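You operate a simulated robot arm through the tools that you are given. There is no shell and no other tool.

You run a simulated robot arm. Do the job below in one go: nothing can be reset, and whatever is moved stays where it is left.

## Task
Fit the long arrestor on the gas port, the ribbed coupling on top.
Fine: lock the port ring and the long ring; the bench valve stays shut.

Only the result counts: the job must be done as asked and must still hold three seconds after the hand-in. Knocking over, shifting, dropping, spilling or breaking anything else fails it.

## Robot
A 7-joint arm with a two-finger parallel gripper, fixed in place. Base frame: the origin is on the floor under the middle of its stand, x ahead of it, y to its left, z up. Lengths are in mm, angles in rad, forces in N, time in s.
With the tool pointing down near the work surface it reaches from about 240 to 680 mm from the base axis. Its first joint turns from -1.152 to 1.152 rad. Payload 2.4 kg.
The TCP is the grasp point between the finger pads, 30 mm short of the fingertips. In the tool frame z runs along the fingers and y along their closing line. The gripper opens to 94 mm. The fingers are 28 mm wide and 10 mm thick; the gripper's body (50 by 96 mm) begins 55 mm behind the TCP.
Orientation is that of the tool frame in the base frame, as [roll, pitch, yaw] about the fixed x, y, z axes, in that order (R = Rz(yaw) Ry(pitch) Rx(roll)). With the fingers straight down and closing along the base's y, the tool's x points along the base's -x, its y along +y and its z along -z.

## Interface
- The arm moves only by the tool apply_moves. Its argument "deltas" is a list that holds one entry, the list of rows, each a list of 7 numbers: the opening, from 0 (shut) to 1 (fully open), then the shift along the base's x, y, z in mm, then the turn, a rotation vector about the base's x, y, z in rad. In form: [[[gripper, dx, dy, dz, wx, wy, wz], ...]]. A call has 1 to 20 rows; each row shifts and turns the commanded pose from where the row before left it. A row lasts 0.2 s, in which the tool goes at most 50 mm and 0.15 rad; a call with a longer step from one row to the next is refused whole, and so is a gripper value outside its range. A pose out of reach is approached as far as the arm can. The call stops where the force on the tool passes 40 N (or 10 N more than at its start, if that is more) or the arm is blocked; 0.2 s more then pass. Each finger travels about 153 mm/s and halts on what it meets, pressing with about 26 N; the grip force reading is that of the motor and also rises with nothing between the fingers. The clock runs only during rows and for 0.2 s after the last one: add rows that do not move to give the fingers time. It gives the time, the measured TCP pose, the force on the tool (base axes), the opening and the grip force at its end, in the units of the frame above (readings bear some noise), with the torque about the TCP (base axes, N m) and any sound that the robot's microphone picked up.
- Cameras (640 x 400 px; columns grow to the right, rows downward): "scene" is fixed at [40.1, 472.4, 1452.6]; the picture's right is [-0.76, -0.65, 0.00], its down [-0.32, 0.37, -0.87] and it looks along [0.57, -0.66, -0.49] (base axes); focal length 315 px, centre (320, 200). "wrist" rides on the gripper at [76, 14, -102] in the tool frame; the picture's right is [-0.18, 0.98, 0.00], its down [-0.75, -0.14, -0.64] and it looks along [-0.63, -0.12, 0.77] (tool axes); focal length 243 px, centre (320, 200). There is no depth. A picture from a camera that has moved, and an enlarged one, comes with that camera's place and axes in the base frame and with its lens.
- grab_frame(camera): a new picture of that camera. The clock stands still meanwhile.
- enlarge(camera, box): a new picture of the part [left, top, right, bottom] of that camera's present view, enlarged. The clock stands still meanwhile.
- finish_job(): hands the job in; it is judged then, once.

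Nothing tells you positions but the pictures and the camera data. Unless the task says otherwise, let go and move clear before handing in.

The tools are called after "Call:" by a JSON object that holds its "op" and its "data". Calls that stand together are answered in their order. apply_moves: Moves the arm, as the interface text tells. Its arguments: {"type":"object","properties":{"deltas":{"type":"array"}},"required":["deltas"]} The other tools are called the same way: grab_frame (camera) takes a picture; enlarge (camera, box) takes an enlarged picture of a part of a camera's view; finish_job () hands the job in.

At the start:

```text
t: 0.0
ee_pos: [318.6, -297.7, 1136.1]
tcp_rot: [-3.14, 0.0, 3.142]
contact_force: [0.1, -0.8, -0.4]
torque: [-0.04, -0.02, -0.01]
width: 94.1
finger_force: 0.1
```

scene: 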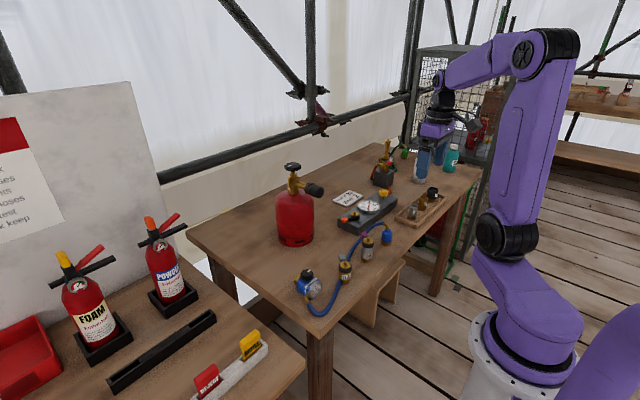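
wrist: 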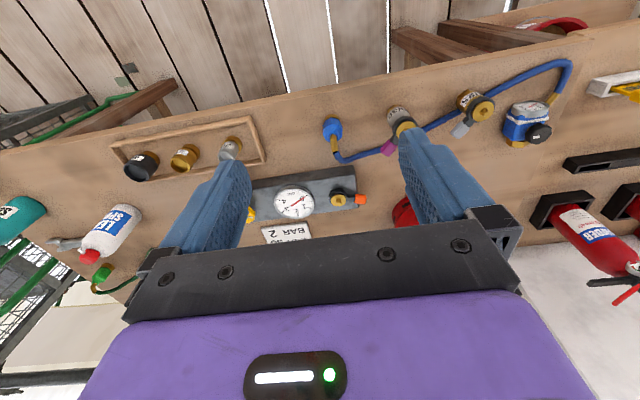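

I see a workbench with a red gas cylinder, a test block with a gauge, a tray of fittings, a blue hose and two arrestors. I will enlarge the relevant areas before moving anything.

Call:
{"op": "enlarge", "data": {"camera": "scene", "box": [280, 220, 420, 320]}}

Call:
{"op": "enlarge", "data": {"camera": "scene", "box": [320, 140, 480, 240]}}

Call:
{"op": "enlarge", "data": {"camera": "wrist", "box": [310, 60, 580, 230]}}

Call:
{"op": "enlarge", "data": {"camera": "wrist", "box": [80, 100, 400, 300]}}

Call:
{"op": "enlarge", "data": {"camera": "scene", "box": [250, 140, 400, 260]}}

```text
4.00 times, centred on (350, 270) of scene
camera zoom: at [40.1, 472.4, 1452.6], right [-0.76, -0.65, 0.0], down [-0.32, 0.37, -0.87], along [0.57, -0.66, -0.49], focal length 1259 px, centre (200, -80)
```

zoom: 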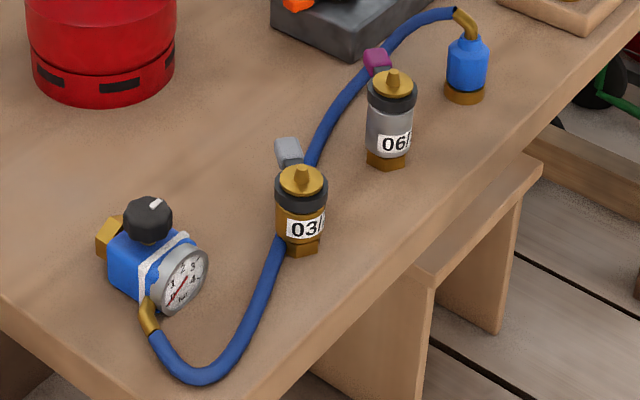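

```text
4.00 times, centred on (400, 190) of scene
camera zoom: at [40.1, 472.4, 1452.6], right [-0.76, -0.65, 0.0], down [-0.32, 0.37, -0.87], along [0.57, -0.66, -0.49], focal length 1259 px, centre (0, 240)
```

zoom: 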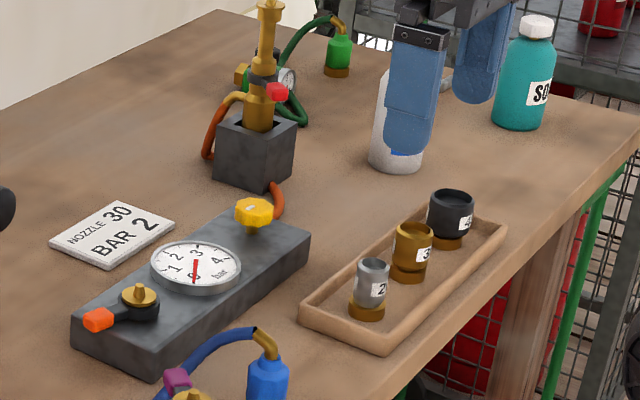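

```text
2.35 times, centred on (445, 145) of wrist
camera zoom: at [241.5, -285.4, 1237.1], right [0.18, 0.98, 0.0], down [0.75, -0.14, 0.64], along [0.63, -0.12, -0.77], focal length 571 px, centre (26, 329)
```

zoom: 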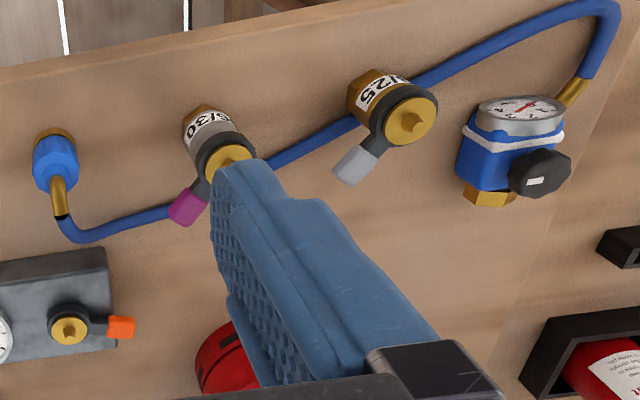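

```text
2.00 times, centred on (240, 200) of wrist
camera zoom: at [241.5, -285.4, 1237.1], right [0.18, 0.98, 0.0], down [0.75, -0.14, 0.64], along [0.63, -0.12, -0.77], focal length 485 px, centre (480, 200)
```

zoom: 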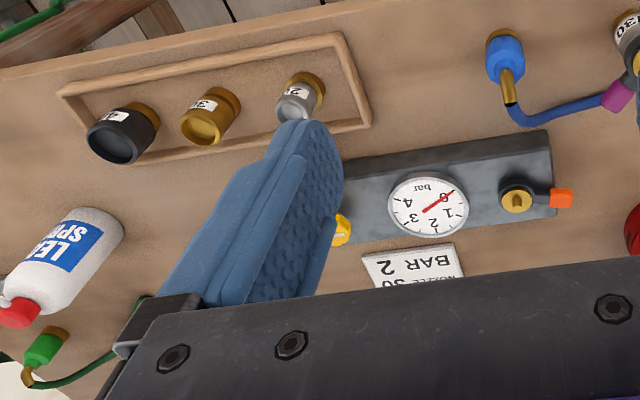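

```text
3.33 times, centred on (325, 200) of scene
camera zoom: at [40.1, 472.4, 1452.6], right [-0.76, -0.65, 0.0], down [-0.32, 0.37, -0.87], along [0.57, -0.66, -0.49], focal length 1049 px, centre (303, 200)
```

zoom: 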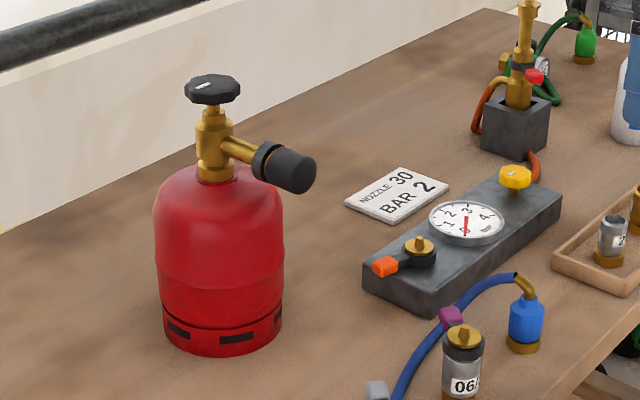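

The test block with the port (black ring, orange lever) seems to be near (552, -309). The silver arrestor (purple lever) is near (418, -185), the bronze one near (415, -70), and the blue hose coupling near (410, -295). I'll bring the wrist camera closer to check these before touching anything.

Call:
{"op": "apply_moves", "data": {"deltas": [[[1, 25, 0, -30, 0, 0, 0], [1, 25, 0, -30, 0, 0, 0], [1, 20, 0, -30, 0, 0, 0], [1, 20, 0, -25, 0, 0, 0], [1, 10, 0, -20, 0, 0, 0]]]}}

Call:
{"op": "grab_frame", "data": {"camera": "wrist"}}

Call:
{"op": "grab_frame", "data": {"camera": "scene"}}

```text
t: 1.2
ee_pos: [418.2, -298.4, 1000.9]
tcp_rot: [-3.141, -0.002, 3.141]
contact_force: [0.7, 0.4, -0.1]
torque: [0.04, 0.01, -0.01]
width: 93.8
finger_force: 0.1
```

```text
taken
camera wrist: at [341.7, -284.8, 1102.3], right [0.18, 0.98, 0.0], down [0.75, -0.14, 0.64], along [0.63, -0.12, -0.77], focal length 243 px, centre (320, 200)
```

wrist: 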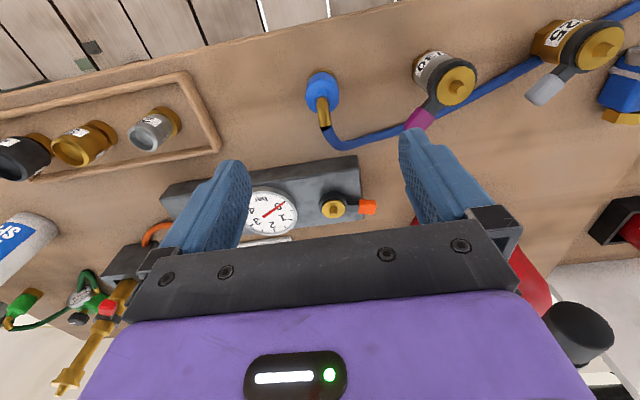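

```text
taken
```

scene: 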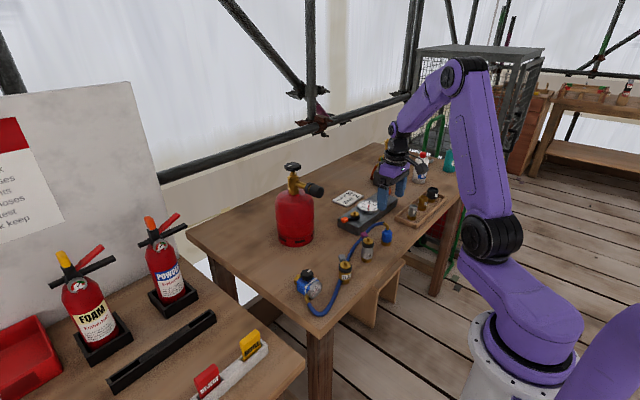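

Call:
{"op": "enlarge", "data": {"camera": "wrist", "box": [280, 40, 440, 140]}}

Call:
{"op": "enlarge", "data": {"camera": "wrist", "box": [240, 150, 400, 250]}}

Call:
{"op": "enlarge", "data": {"camera": "wrist", "box": [380, 30, 540, 130]}}

Call:
{"op": "enlarge", "data": {"camera": "wrist", "box": [0, 80, 220, 220]}}

Call:
{"op": "enlarge", "data": {"camera": "scene", "box": [330, 185, 410, 235]}}

Call:
{"op": "enlarge", "data": {"camera": "scene", "box": [330, 220, 410, 290]}}

```text
4.00 times, centred on (360, 90) of wrist
camera zoom: at [341.7, -284.8, 1102.3], right [0.18, 0.98, 0.0], down [0.75, -0.14, 0.64], along [0.63, -0.12, -0.77], focal length 970 px, centre (160, 640)
```

zoom: 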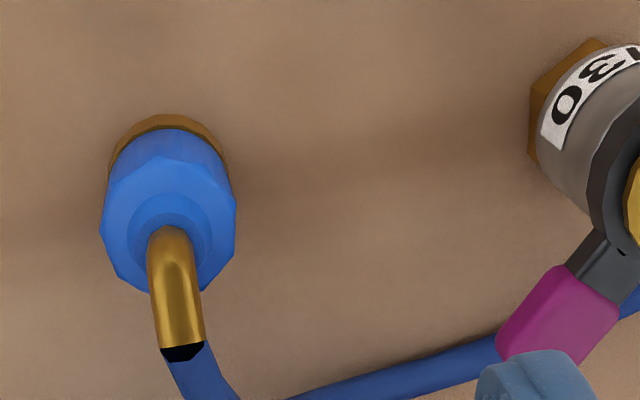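

```text
4.00 times, centred on (320, 200) of wrist
camera zoom: at [341.7, -284.8, 1102.3], right [0.18, 0.98, 0.0], down [0.75, -0.14, 0.64], along [0.63, -0.12, -0.77], focal length 970 px, centre (320, 200)
```

zoom: 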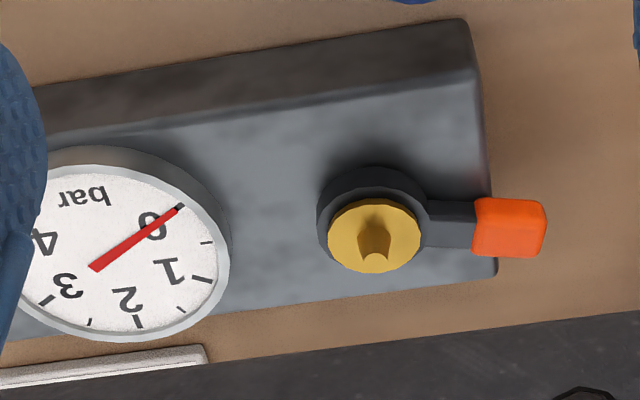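

```text
4.00 times, centred on (460, 80) of wrist
camera zoom: at [341.7, -284.8, 1102.3], right [0.18, 0.98, 0.0], down [0.75, -0.14, 0.64], along [0.63, -0.12, -0.77], focal length 970 px, centre (-240, 680)
```

zoom: 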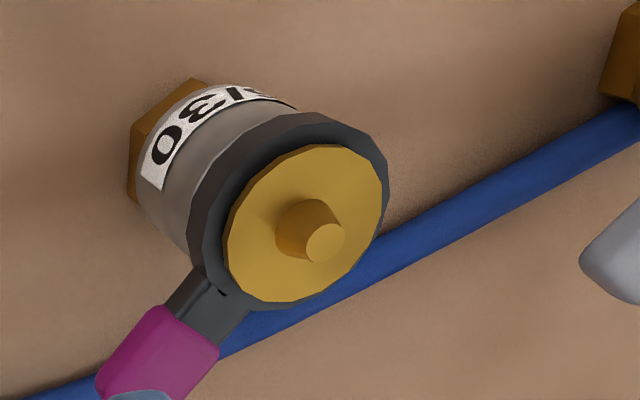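

```text
2.86 times, centred on (110, 150) of wrist
camera zoom: at [341.7, -284.8, 1102.3], right [0.18, 0.98, 0.0], down [0.75, -0.14, 0.64], along [0.63, -0.12, -0.77], focal length 693 px, centre (920, 343)
```

zoom: 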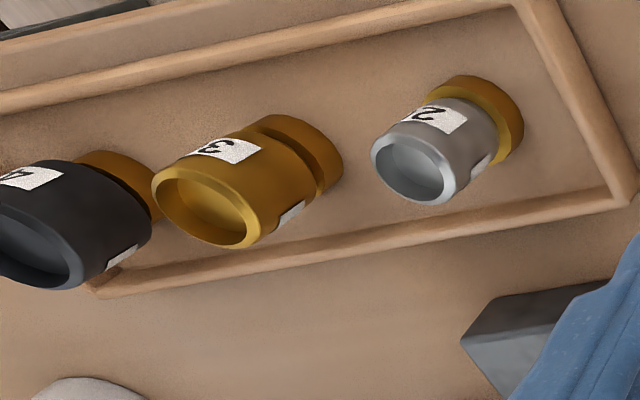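

```text
8.00 times, centred on (370, 210) of scene
camera zoom: at [40.1, 472.4, 1452.6], right [-0.76, -0.65, 0.0], down [-0.32, 0.37, -0.87], along [0.57, -0.66, -0.49], focal length 2518 px, centre (-80, 120)
```

zoom: 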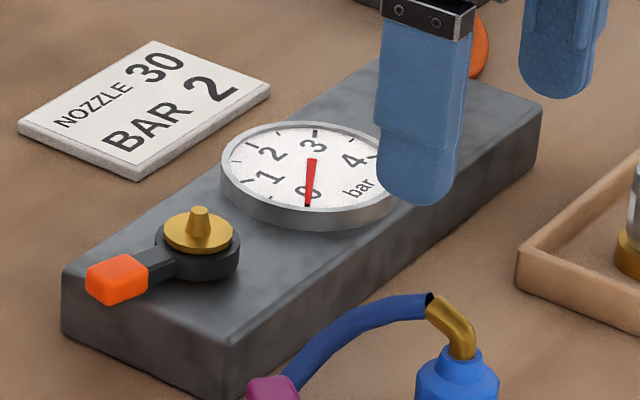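

```text
5.71 times, centred on (370, 255) of scene
camera zoom: at [40.1, 472.4, 1452.6], right [-0.76, -0.65, 0.0], down [-0.32, 0.37, -0.87], along [0.57, -0.66, -0.49], focal length 1798 px, centre (34, -114)
```

zoom: 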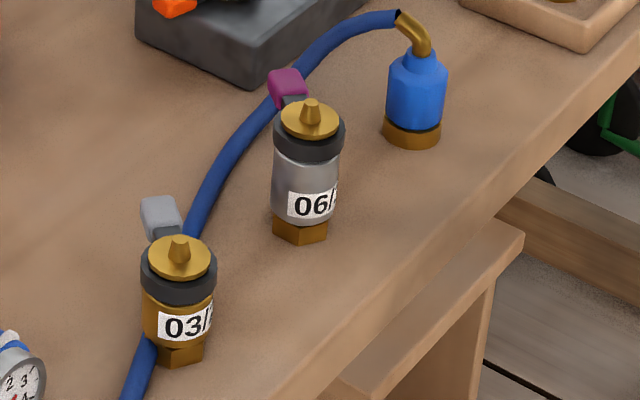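

Call:
{"op": "enlarge", "data": {"camera": "scene", "box": [380, 130, 470, 186]}}

Call:
{"op": "enlarge", "data": {"camera": "scene", "box": [390, 180, 450, 220]}}

Call:
{"op": "enlarge", "data": {"camera": "wrist", "box": [0, 250, 140, 340]}}

Call:
{"op": "enlarge", "data": {"camera": "scene", "box": [280, 230, 410, 320]}}

Call:
{"op": "enlarge", "data": {"camera": "scene", "box": [470, 60, 640, 160]}}

```text
7.11 times, centred on (425, 158) of scene
camera zoom: at [40.1, 472.4, 1452.6], right [-0.76, -0.65, 0.0], down [-0.32, 0.37, -0.87], along [0.57, -0.66, -0.49], focal length 2238 px, centre (-427, 499)
```

zoom: 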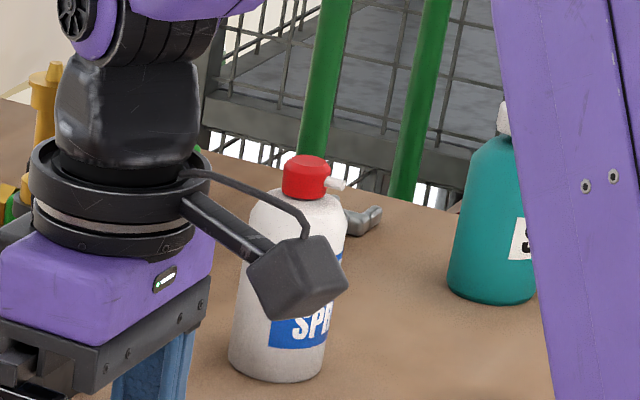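

```text
10.00 times, centred on (420, 200) of scene
camera zoom: at [40.1, 472.4, 1452.6], right [-0.76, -0.65, 0.0], down [-0.32, 0.37, -0.87], along [0.57, -0.66, -0.49], focal length 3147 px, centre (-680, 200)
```

zoom: 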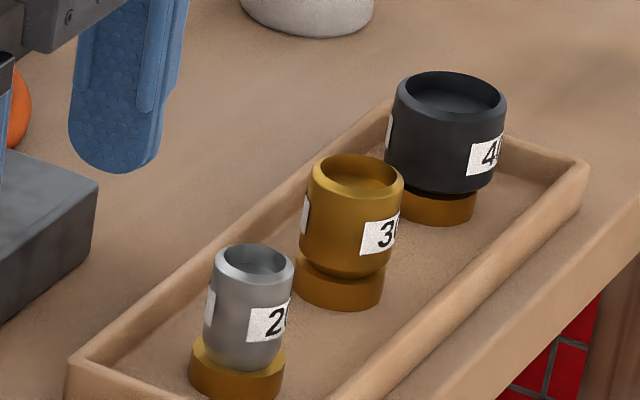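

```text
4.44 times, centred on (70, 295) of wrist
camera zoom: at [341.7, -284.8, 1102.3], right [0.18, 0.98, 0.0], down [0.75, -0.14, 0.64], along [0.63, -0.12, -0.77], focal length 1078 px, centre (1431, -222)
```

zoom: 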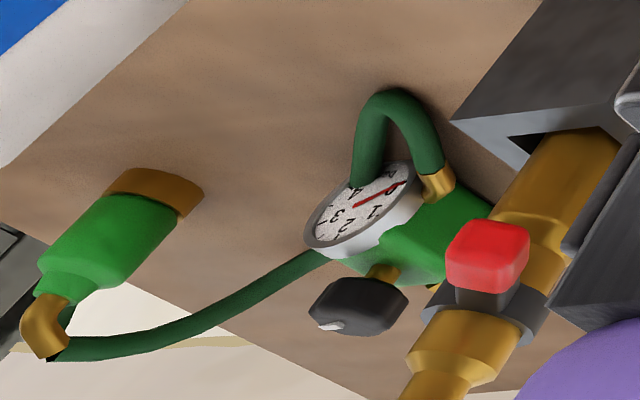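

```text
4.44 times, centred on (345, 275) of scene
camera zoom: at [40.1, 472.4, 1452.6], right [-0.76, -0.65, 0.0], down [-0.32, 0.37, -0.87], along [0.57, -0.66, -0.49], focal length 1399 px, centre (209, -133)
```

zoom: 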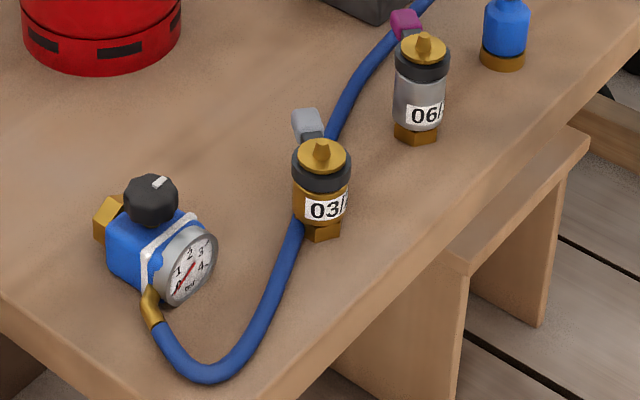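

```text
3.76 times, centred on (555, 110) of scene
camera zoom: at [40.1, 472.4, 1452.6], right [-0.76, -0.65, 0.0], down [-0.32, 0.37, -0.87], along [0.57, -0.66, -0.49], focal length 1185 px, centre (-565, 539)
```

zoom: 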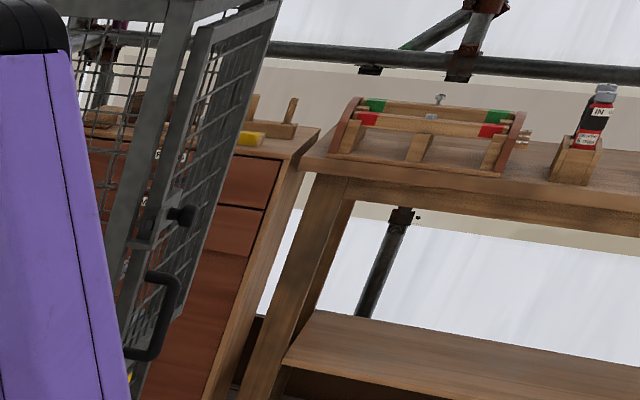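

The blue coupling has a faceted or ribbed body, and the green one is smooth and far out of reach. I'll zoom in hard on the port ring, the arrestor rings and the coupling to learn how they're built and find any lock marks.

Call:
{"op": "enlarge", "data": {"camera": "wrist", "box": [312, 184, 384, 229]}}

Call:
{"op": "enlarge", "data": {"camera": "wrist", "box": [404, 40, 484, 90]}}

Call:
{"op": "enlarge", "data": {"camera": "wrist", "box": [404, 85, 484, 135]}}

Call:
{"op": "enlarge", "data": {"camera": "scene", "box": [335, 200, 367, 220]}}

Call:
{"op": "enlarge", "data": {"camera": "scene", "box": [350, 230, 390, 255]}}

Call:
{"op": "enlarge", "data": {"camera": "scene", "box": [370, 220, 410, 250]}}

Call:
{"op": "enlarge", "data": {"camera": "wrist", "box": [524, 10, 640, 110]}}

```text
8.89 times, centred on (348, 206) of wrist
camera zoom: at [341.7, -284.8, 1102.3], right [0.18, 0.98, 0.0], down [0.75, -0.14, 0.64], along [0.63, -0.12, -0.77], focal length 2157 px, centre (71, 142)
```

zoom: 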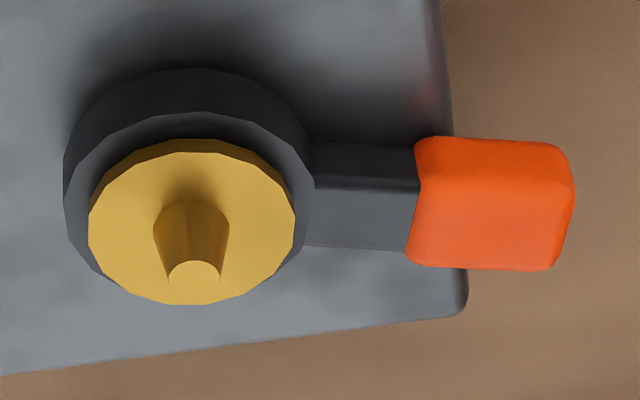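

```text
8.00 times, centred on (444, 65) of wrist
camera zoom: at [341.7, -284.8, 1102.3], right [0.18, 0.98, 0.0], down [0.75, -0.14, 0.64], along [0.63, -0.12, -0.77], focal length 1941 px, centre (-672, 1280)
```

zoom: 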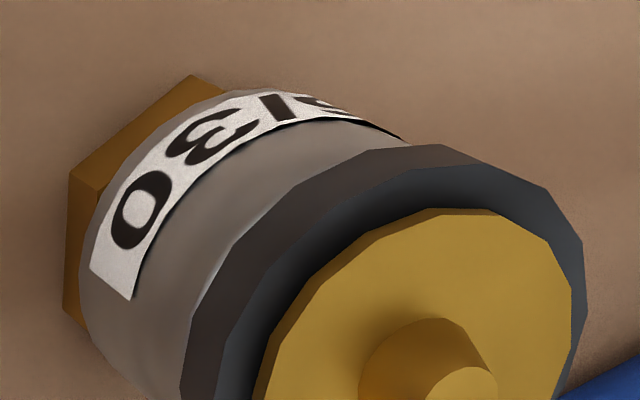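

```text
8.00 times, centred on (444, 110) of wrist
camera zoom: at [341.7, -284.8, 1102.3], right [0.18, 0.98, 0.0], down [0.75, -0.14, 0.64], along [0.63, -0.12, -0.77], focal length 1941 px, centre (-672, 920)
```

zoom: 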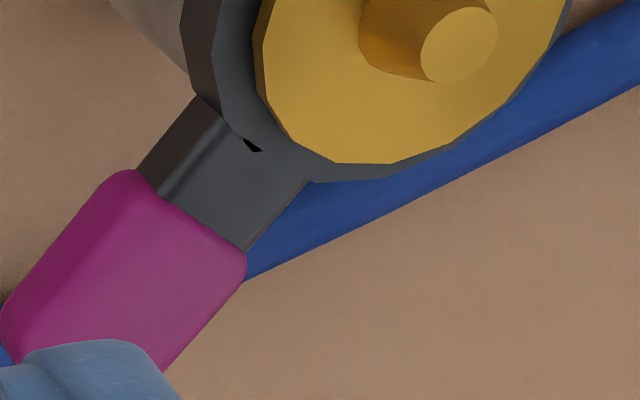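

```text
16.00 times, centred on (351, 210) of scene
camera zoom: at [40.1, 472.4, 1452.6], right [-0.76, -0.65, 0.0], down [-0.32, 0.37, -0.87], along [0.57, -0.66, -0.49], focal length 5035 px, centre (-176, 40)
```

zoom: 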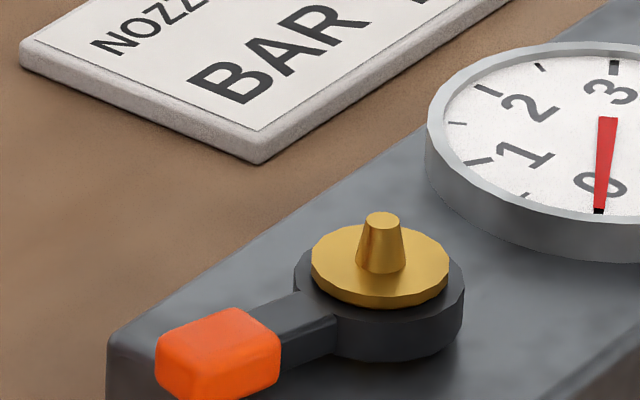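

```text
16.00 times, centred on (370, 242) of scene
camera zoom: at [40.1, 472.4, 1452.6], right [-0.76, -0.65, 0.0], down [-0.32, 0.37, -0.87], along [0.57, -0.66, -0.49], focal length 5035 px, centre (-480, -480)
```

zoom: 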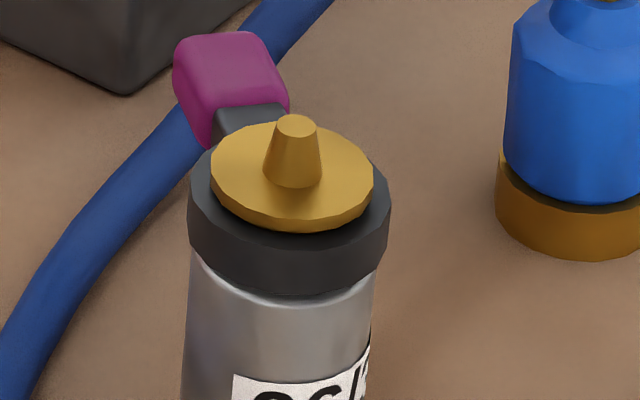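

```text
13.33 times, centred on (390, 235) of scene
camera zoom: at [40.1, 472.4, 1452.6], right [-0.76, -0.65, 0.0], down [-0.32, 0.37, -0.87], along [0.57, -0.66, -0.49], focal length 4196 px, centre (-613, -267)
```

zoom: 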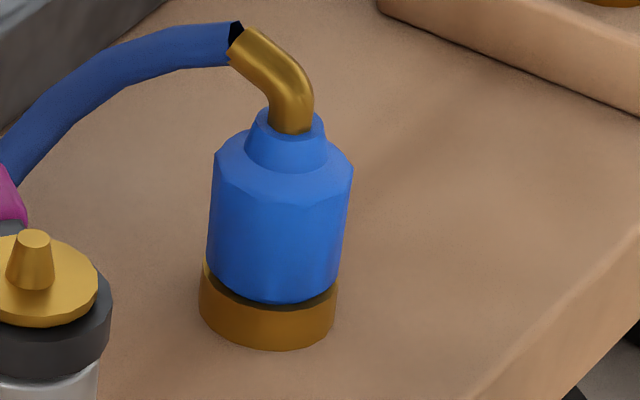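

```text
4.00 times, centred on (582, 60) of wrist
camera zoom: at [341.7, -284.8, 1102.3], right [0.18, 0.98, 0.0], down [0.75, -0.14, 0.64], along [0.63, -0.12, -0.77], focal length 970 px, centre (-728, 760)
```

zoom: 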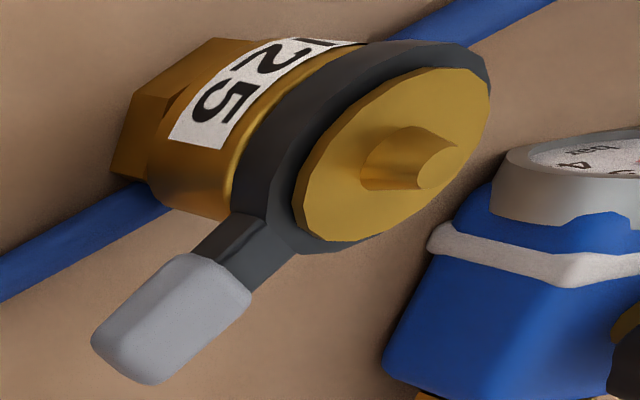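

The labels read 06/30 on the long silver arrestor (purple lever) and 03/25 on the short bronze one. The ribbed coupling is the blue one, standing near (410, -295). The hose runs under both arrestor levers, so I'll have to move it carefully. Next I'll hover above the silver arrestor for precise triangulation.

Call:
{"op": "apply_moves", "data": {"deltas": [[[1, 0, 39, -10, 0, 0, 0], [1, 0, 39, -10, 0, 0, 0], [1, 2, 37, -10, 0, 0, 0]]]}}

Call:
{"op": "grab_frame", "data": {"camera": "wrist"}}

Call:
{"op": "enlarge", "data": {"camera": "wrist", "box": [260, 60, 420, 160]}}

Call:
{"op": "enlarge", "data": {"camera": "wrist", "box": [400, 40, 560, 140]}}

```text
t: 2.0
ee_pos: [418.4, -183.2, 968.8]
tcp_rot: [3.141, 0.0, -3.141]
contact_force: [0.8, 0.3, 0.6]
torque: [0.02, 0.02, 0.01]
width: 94.0
finger_force: 0.1
```

```text
taken
camera wrist: at [342.8, -170.4, 1071.7], right [0.18, 0.98, 0.0], down [0.75, -0.14, 0.64], along [0.63, -0.12, -0.77], focal length 243 px, centre (320, 200)
```

wrist: 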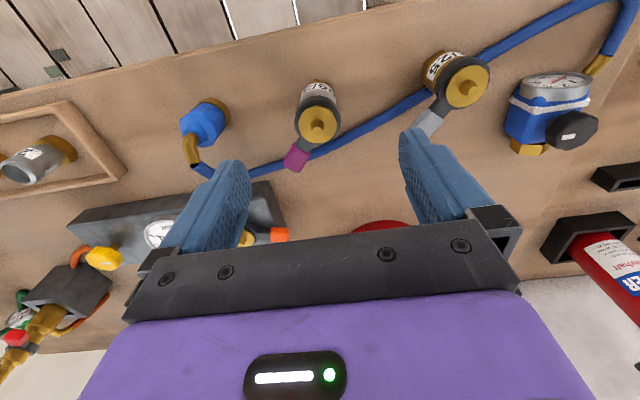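

```text
4.00 times, centred on (340, 110) of wrist
camera zoom: at [342.8, -170.4, 1071.7], right [0.18, 0.98, 0.0], down [0.75, -0.14, 0.64], along [0.63, -0.12, -0.77], focal length 970 px, centre (240, 560)
```

zoom: 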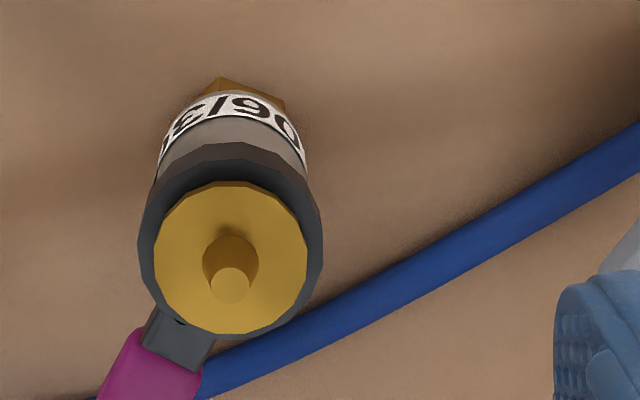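

```text
4.00 times, centred on (480, 90) of wrist
camera zoom: at [342.8, -170.4, 1071.7], right [0.18, 0.98, 0.0], down [0.75, -0.14, 0.64], along [0.63, -0.12, -0.77], focal length 970 px, centre (-320, 640)
```

zoom: 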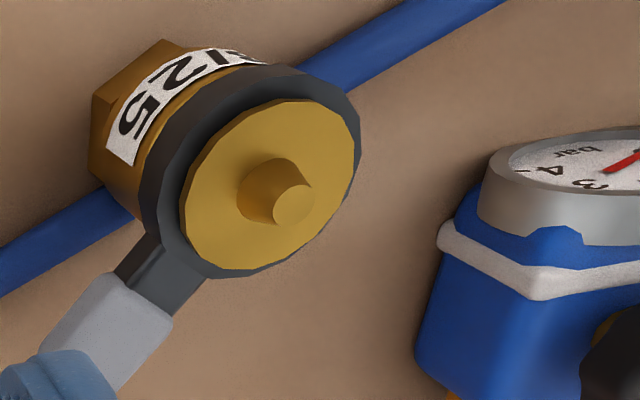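

Call:
{"op": "enlarge", "data": {"camera": "wrist", "box": [150, 80, 310, 180]}}

Call:
{"op": "enlarge", "data": {"camera": "wrist", "box": [240, 200, 320, 250]}}

Call:
{"op": "enlarge", "data": {"camera": "scene", "box": [300, 180, 420, 320]}}

```text
4.00 times, centred on (230, 130) of wrist
camera zoom: at [342.8, -170.4, 1071.7], right [0.18, 0.98, 0.0], down [0.75, -0.14, 0.64], along [0.63, -0.12, -0.77], focal length 970 px, centre (680, 480)
```

zoom: 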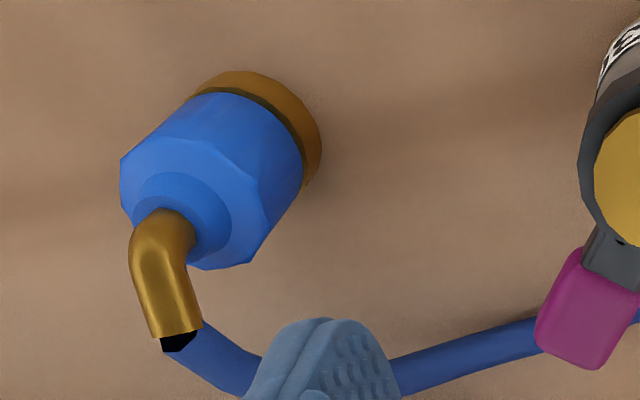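

```text
8.00 times, centred on (280, 225) of wrist
camera zoom: at [342.8, -170.4, 1071.7], right [0.18, 0.98, 0.0], down [0.75, -0.14, 0.64], along [0.63, -0.12, -0.77], focal length 1941 px, centre (640, 0)
```

zoom: 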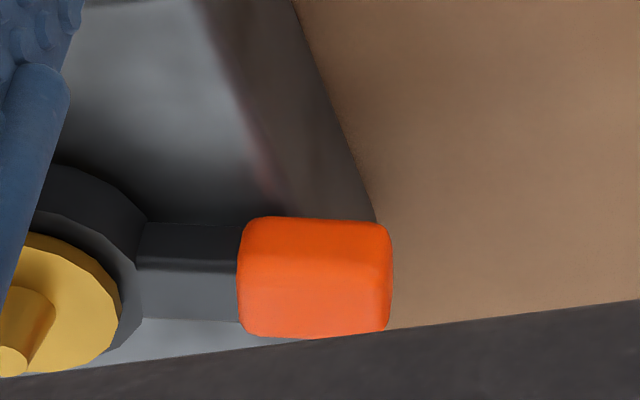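

```text
2.86 times, centred on (360, 250) of scene
camera zoom: at [40.1, 472.4, 1452.6], right [-0.76, -0.65, 0.0], down [-0.32, 0.37, -0.87], along [0.57, -0.66, -0.49], focal length 899 px, centre (206, 57)
```

zoom: 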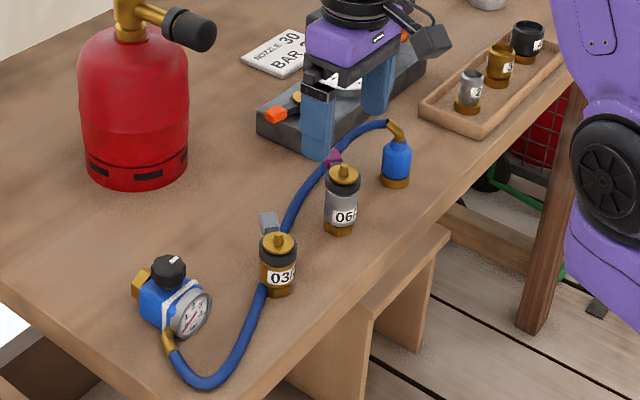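

My triangulated positions are:
- **Silver arrestor:** axis about (417.3, -186), tip at z about 902, table at about 821.
- **Port:** axis about (552.5, -306), tip at z about 880.
- **Blue coupling:** about (411, -296).

I'll turn the hand so the purple lever sits between the fingers, narrow the opening, and recheck alignment.

Call:
{"op": "apply_moves", "data": {"deltas": [[[0.8, -0.5, -1.5, 0, 0, 0, -0.149], [0.7, -0.5, -1.3, 0, 0, 0, -0.149], [0.65, 0, 0, -5, 0, 0, -0.149], [0.65, 0, 0, -5, 0, 0, -0.149], [0.65, 0, 0, 0, 0, 0, -0.149]]]}}

Call:
{"op": "grab_frame", "data": {"camera": "wrist"}}

Call:
{"op": "enlarge", "data": {"camera": "wrist", "box": [240, 60, 400, 160]}}

Call:
{"op": "enlarge", "data": {"camera": "scene", "box": [320, 180, 440, 270]}}

```text
t: 3.2
ee_pos: [419.8, -186.1, 960.8]
tcp_rot: [-3.141, -0.001, 2.393]
contact_force: [0.3, 0.3, -0.7]
torque: [0.02, 0.01, -0.01]
width: 61.2
finger_force: 0.1
```

```text
taken
camera wrist: at [372.6, -125.2, 1062.1], right [0.8, 0.6, 0.0], down [0.46, -0.62, 0.64], along [0.38, -0.52, -0.77], focal length 243 px, centre (320, 200)
```

wrist: 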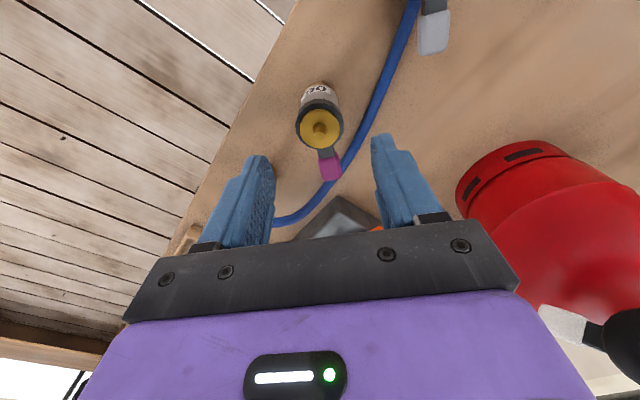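

```text
4.00 times, centred on (320, 110) of wrist
camera zoom: at [372.6, -125.2, 1062.1], right [0.8, 0.6, 0.0], down [0.46, -0.62, 0.64], along [0.38, -0.52, -0.77], focal length 970 px, centre (320, 560)
```

zoom: 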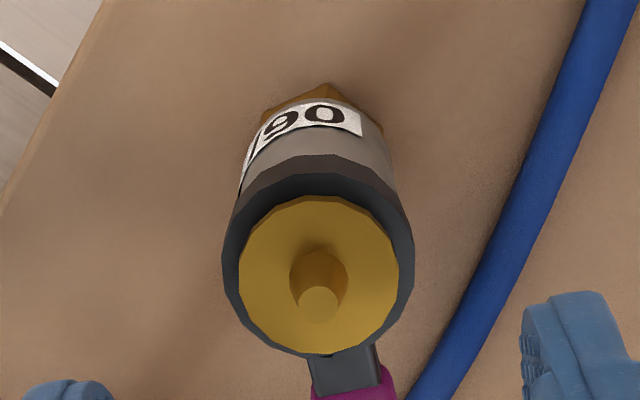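

```text
4.44 times, centred on (380, 225) of scene
camera zoom: at [40.1, 472.4, 1452.6], right [-0.76, -0.65, 0.0], down [-0.32, 0.37, -0.87], along [0.57, -0.66, -0.49], focal length 1399 px, centre (53, 89)
```

zoom: 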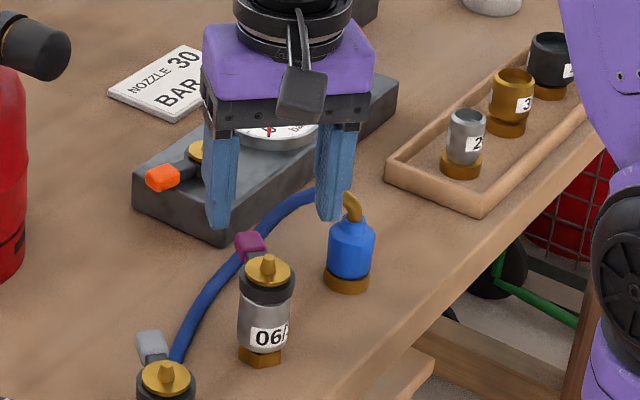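

The cone tip rechecks at (417.5, -185.8), which agrees with the earlier fix. I'll shift about 2 mm and go down around the silver body without touching it.

Call:
{"op": "apply_moves", "data": {"deltas": [[[0.62, -2.1, 0, -25, 0, 0, 0], [0.62, 0, 0, -25, 0, 0, 0], [0.62, 0, 0, -20, 0, 0, 0], [0.62, 0, 0, -10, 0, 0, 0], [0.62, 0, 0, 0, 0, 0, 0]]]}}

Call:
{"op": "grab_frame", "data": {"camera": "wrist"}}

Call:
{"op": "enlarge", "data": {"camera": "scene", "box": [330, 200, 430, 270]}}

```text
t: 4.4
ee_pos: [417.9, -185.7, 880.9]
tcp_rot: [-3.141, 0.0, 2.396]
contact_force: [-0.3, -0.5, -0.3]
torque: [-0.02, 0.0, -0.01]
width: 58.5
finger_force: 0.1
```

```text
taken
camera wrist: at [370.7, -126.0, 982.4], right [0.8, 0.6, 0.0], down [0.46, -0.61, 0.64], along [0.38, -0.51, -0.77], focal length 243 px, centre (320, 200)
```

wrist: 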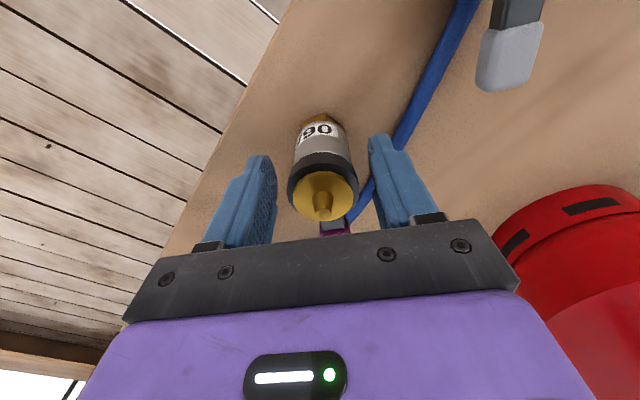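

```text
5.71 times, centred on (380, 235) of scene
camera zoom: at [40.1, 472.4, 1452.6], right [-0.76, -0.65, 0.0], down [-0.32, 0.37, -0.87], along [0.57, -0.66, -0.49], focal length 1798 px, centre (-23, 0)
```

zoom: 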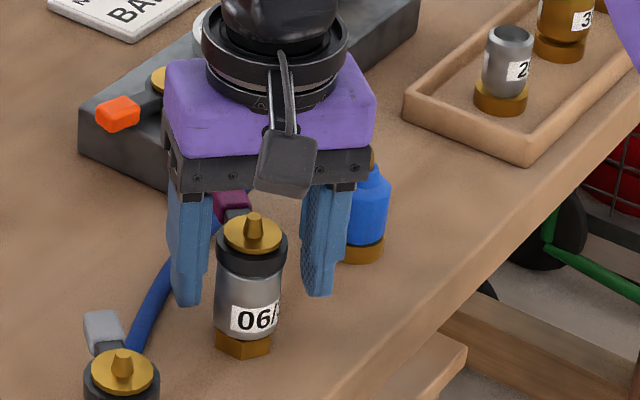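

The arrestor is centred between the fingers and clear of the hose. I'll go down the last 18 mm and close the gripper.

Call:
{"op": "apply_moves", "data": {"deltas": [[[0.62, 0, 0, -10, 0, 0, 0], [0.62, 0, 0, -8, 0, 0, 0], [0.62, 0, 0, 0, 0, 0, 0]]]}}

Call:
{"op": "apply_moves", "data": {"deltas": [[[0.5, 0, 0, 0, 0, 0, 0], [0.42, 0, 0, 0, 0, 0, 0], [0.3, 0, 0, 0, 0, 0, 0], [0.2, 0, 0, 0, 0, 0, 0], [0.2, 0, 0, 0, 0, 0, 0]]]}}

Call:
{"op": "grab_frame", "data": {"camera": "wrist"}}

Call:
{"op": "enlarge", "data": {"camera": "scene", "box": [330, 200, 430, 270]}}

```text
t: 5.2
ee_pos: [417.6, -187.0, 861.7]
tcp_rot: [-3.141, 0.0, 2.396]
contact_force: [-0.4, 0.2, 0.3]
torque: [0.02, 0.0, 0.01]
width: 58.5
finger_force: 0.0
```

```text
t: 6.4
ee_pos: [416.9, -187.4, 862.2]
tcp_rot: [-3.141, 0.001, 2.398]
contact_force: [1.5, 0.8, 0.4]
torque: [-0.02, -0.04, -0.01]
width: 33.1
finger_force: 25.5
```

```text
taken
camera wrist: at [370.7, -125.7, 964.7], right [0.8, 0.6, 0.0], down [0.46, -0.61, 0.64], along [0.38, -0.51, -0.77], focal length 243 px, centre (320, 200)
```

wrist: 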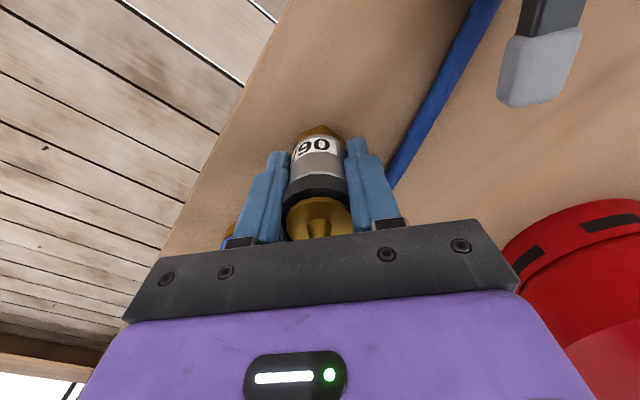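

```text
5.71 times, centred on (380, 235) of scene
camera zoom: at [40.1, 472.4, 1452.6], right [-0.76, -0.65, 0.0], down [-0.32, 0.37, -0.87], along [0.57, -0.66, -0.49], focal length 1798 px, centre (-23, 0)
```

zoom: 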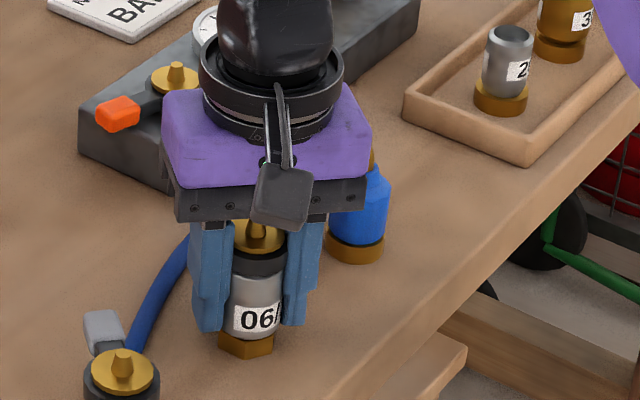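

The gripper closed at 33.1 mm on the silver body. I'll lift straight up a little and check that the grip holds and nothing else moves.

Call:
{"op": "apply_moves", "data": {"deltas": [[[0.2, 0, 0, 5, 0, 0, 0], [0.2, 0, 0, 15, 0, 0, 0], [0.2, 0, 0, 25, 0, 0, 0], [0.2, 0, 0, 30, 0, 0, 0], [0.2, 0, 0, 30, 0, 0, 0], [0.2, 0, 0, 10, 0, 0, 0]]]}}

Call:
{"op": "grab_frame", "data": {"camera": "wrist"}}

Call:
{"op": "enlarge", "data": {"camera": "scene", "box": [330, 180, 430, 270]}}

```text
t: 7.8
ee_pos: [416.5, -185.9, 978.4]
tcp_rot: [-3.141, 0.001, 2.396]
contact_force: [0.1, 0.0, -0.2]
torque: [-0.01, 0.01, -0.01]
width: 32.8
finger_force: 26.8
```

```text
taken
camera wrist: at [369.7, -126.0, 1079.5], right [0.8, 0.6, 0.0], down [0.46, -0.61, 0.64], along [0.38, -0.51, -0.77], focal length 243 px, centre (320, 200)
```

wrist: 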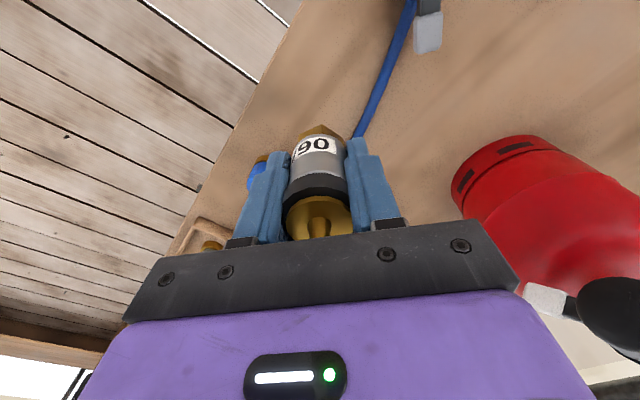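

```text
4.44 times, centred on (380, 225) of scene
camera zoom: at [40.1, 472.4, 1452.6], right [-0.76, -0.65, 0.0], down [-0.32, 0.37, -0.87], along [0.57, -0.66, -0.49], focal length 1399 px, centre (53, 89)
```

zoom: 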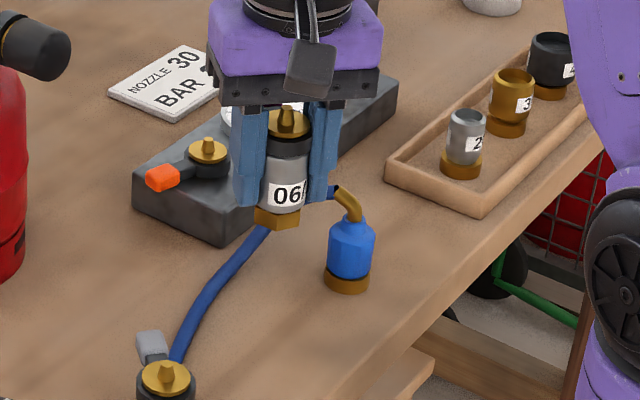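

The arrestor is firmly held and hanging straight, with its base about 41 mm below the TCP. I'll carry it to a hover above the port and turn it so the purple lever will point away from the orange one.

Call:
{"op": "apply_moves", "data": {"deltas": [[[0.2, 10, -9, 0, 0, 0, -0.125], [0.2, 18, -16, 0, 0, 0, -0.125], [0.2, 20, -18, 0, 0, 0, -0.125], [0.2, 20, -18, 0, 0, 0, -0.125], [0.2, 20, -18, 0, 0, 0, -0.125], [0.2, 20, -18, 0, 0, 0, -0.125], [0.2, 17, -14, 0, 0, 0, -0.125], [0.2, 10, -9, 0, 0, 0, -0.125], [0.2, 0, 0, 0, 0, 0, 0]]]}}

Call:
{"op": "grab_frame", "data": {"camera": "wrist"}}

Call:
{"op": "enlarge", "data": {"camera": "scene", "box": [310, 160, 430, 240]}}

```text
t: 9.8
ee_pos: [551.7, -306.3, 976.0]
tcp_rot: [-3.141, -0.001, 1.396]
contact_force: [0.2, 0.4, -1.8]
torque: [-0.03, -0.03, 0.03]
width: 32.7
finger_force: 26.4
```

```text
taken
camera wrist: at [578.5, -235.0, 1078.2], right [0.94, -0.35, 0.0], down [-0.27, -0.72, 0.64], along [-0.23, -0.6, -0.77], focal length 243 px, centre (320, 200)
```

wrist: 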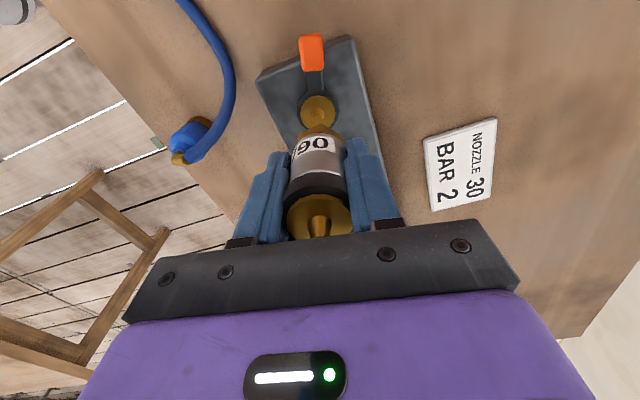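

```text
5.00 times, centred on (370, 200) of scene
camera zoom: at [40.1, 472.4, 1452.6], right [-0.76, -0.65, 0.0], down [-0.32, 0.37, -0.87], along [0.57, -0.66, -0.49], focal length 1574 px, centre (70, 200)
```

zoom: 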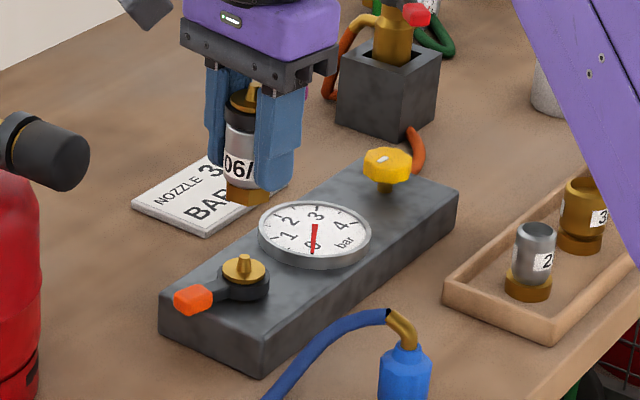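

Call:
{"op": "enlarge", "data": {"camera": "wrist", "box": [280, 85, 360, 135]}}

Call:
{"op": "enlarge", "data": {"camera": "wrist", "box": [240, 20, 400, 120]}}

Call:
{"op": "enlarge", "data": {"camera": "scene", "box": [340, 175, 380, 225]}}

```text
8.00 times, centred on (320, 110) of wrist
camera zoom: at [578.5, -235.0, 1078.2], right [0.94, -0.35, 0.0], down [-0.27, -0.72, 0.64], along [-0.23, -0.6, -0.77], focal length 1941 px, centre (320, 920)
```

zoom: 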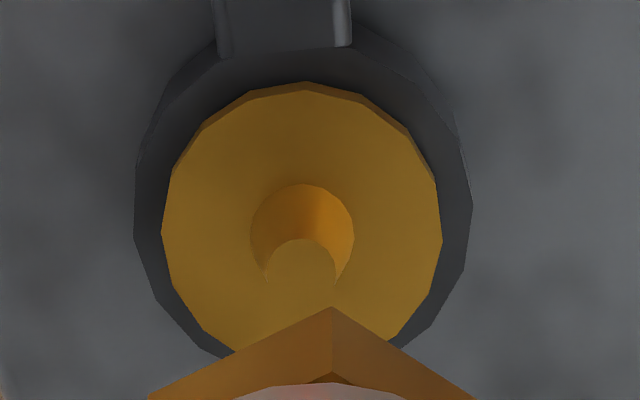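

```text
4.00 times, centred on (320, 70) of wrist
camera zoom: at [578.5, -235.0, 1078.2], right [0.94, -0.35, 0.0], down [-0.27, -0.72, 0.64], along [-0.23, -0.6, -0.77], focal length 970 px, centre (320, 720)
```

zoom: 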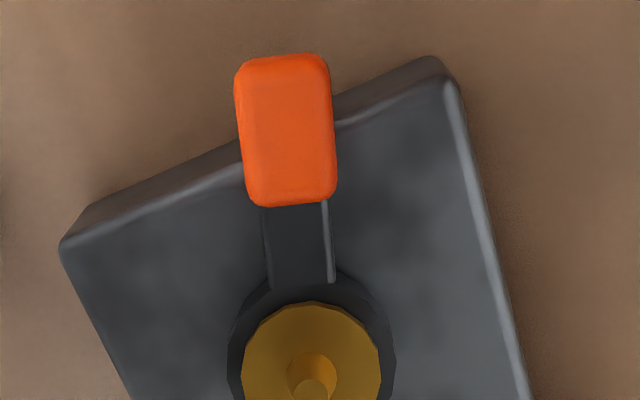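

```text
8.00 times, centred on (360, 200) of scene
camera zoom: at [40.1, 472.4, 1452.6], right [-0.76, -0.65, 0.0], down [-0.32, 0.37, -0.87], along [0.57, -0.66, -0.49], focal length 2518 px, centre (0, 200)
```

zoom: 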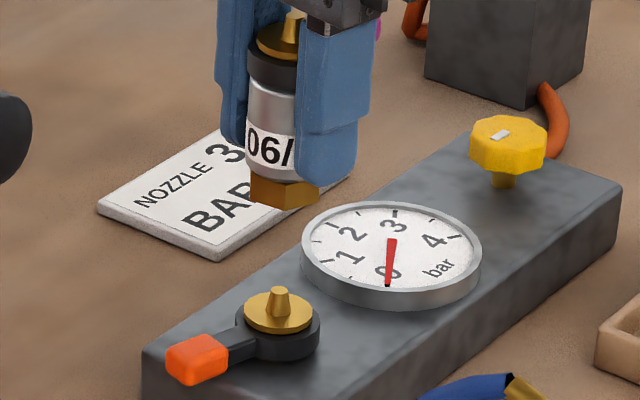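

Call:
{"op": "enlarge", "data": {"camera": "wrist", "box": [272, 120, 368, 240]}}

```text
3.33 times, centred on (320, 180) of wrist
camera zoom: at [578.5, -235.0, 1078.2], right [0.94, -0.35, 0.0], down [-0.27, -0.72, 0.64], along [-0.23, -0.6, -0.77], focal length 809 px, centre (320, 267)
```

zoom: 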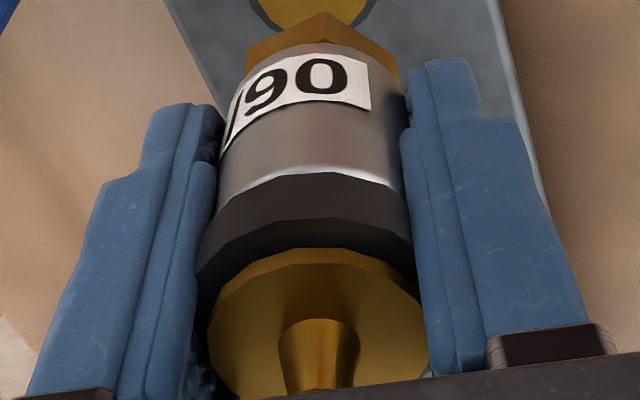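

The port axis measures about (549.5, -307.2) from this viewpoint, and the arrestor is about 2 mm off in x. I'll correct that, drop to just above the port tip and recheck.

Call:
{"op": "apply_moves", "data": {"deltas": [[[0.2, -2.1, -0.5, -15, 0, 0, 0], [0.2, 0, 0, -15, 0, 0, 0], [0.2, 0, 0, -10, 0, 0, 0], [0.2, 0, 0, 0, 0, 0, 0]]]}}

Call:
{"op": "enlarge", "data": {"camera": "wrist", "box": [272, 60, 368, 120]}}

Call:
{"op": "enlarge", "data": {"camera": "wrist", "box": [280, 100, 360, 150]}}

Call:
{"op": "enlarge", "data": {"camera": "scene", "box": [334, 185, 374, 220]}}

Call:
{"op": "grab_frame", "data": {"camera": "wrist"}}

```text
t: 10.8
ee_pos: [549.3, -307.3, 935.4]
tcp_rot: [-3.141, 0.0, 1.398]
contact_force: [-0.1, 0.2, -0.5]
torque: [0.02, 0.02, 0.0]
width: 32.7
finger_force: 26.1
```

```text
6.67 times, centred on (320, 90) of wrist
camera zoom: at [576.5, -235.2, 1038.6], right [0.94, -0.35, 0.0], down [-0.27, -0.72, 0.64], along [-0.23, -0.6, -0.77], focal length 1618 px, centre (320, 933)
```

zoom: 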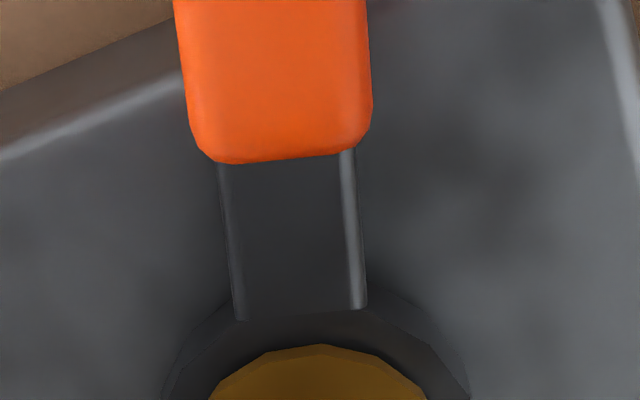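

```text
8.00 times, centred on (320, 125) of wrist
camera zoom: at [576.5, -235.2, 1038.6], right [0.94, -0.35, 0.0], down [-0.27, -0.72, 0.64], along [-0.23, -0.6, -0.77], focal length 1941 px, centre (320, 800)
```

zoom: 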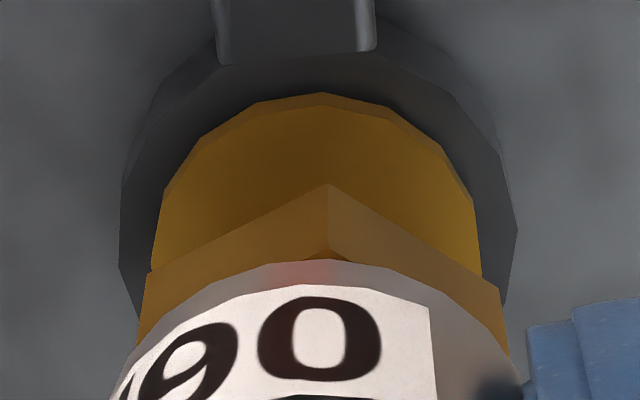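

```text
11.43 times, centred on (354, 202) of scene
camera zoom: at [40.1, 472.4, 1452.6], right [-0.76, -0.65, 0.0], down [-0.32, 0.37, -0.87], along [0.57, -0.66, -0.49], focal length 3596 px, centre (-69, 171)
```

zoom: 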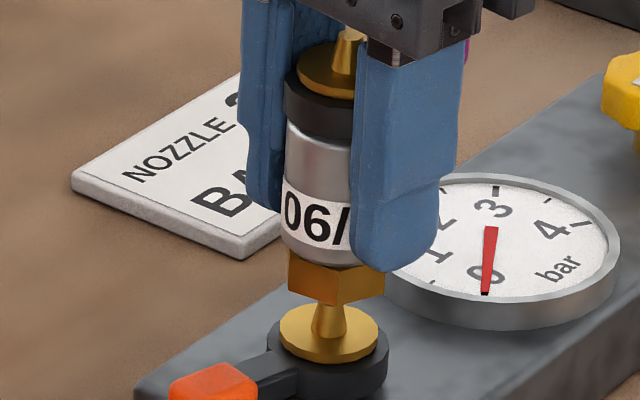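

```text
taken
camera wrist: at [576.5, -235.2, 1038.6], right [0.94, -0.35, 0.0], down [-0.27, -0.72, 0.64], along [-0.23, -0.6, -0.77], focal length 243 px, centre (320, 200)
```

wrist: 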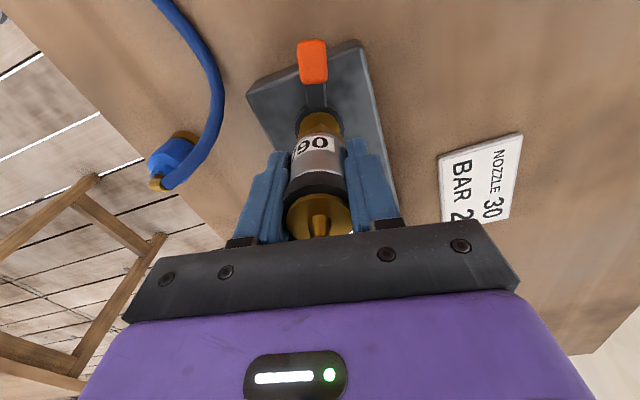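

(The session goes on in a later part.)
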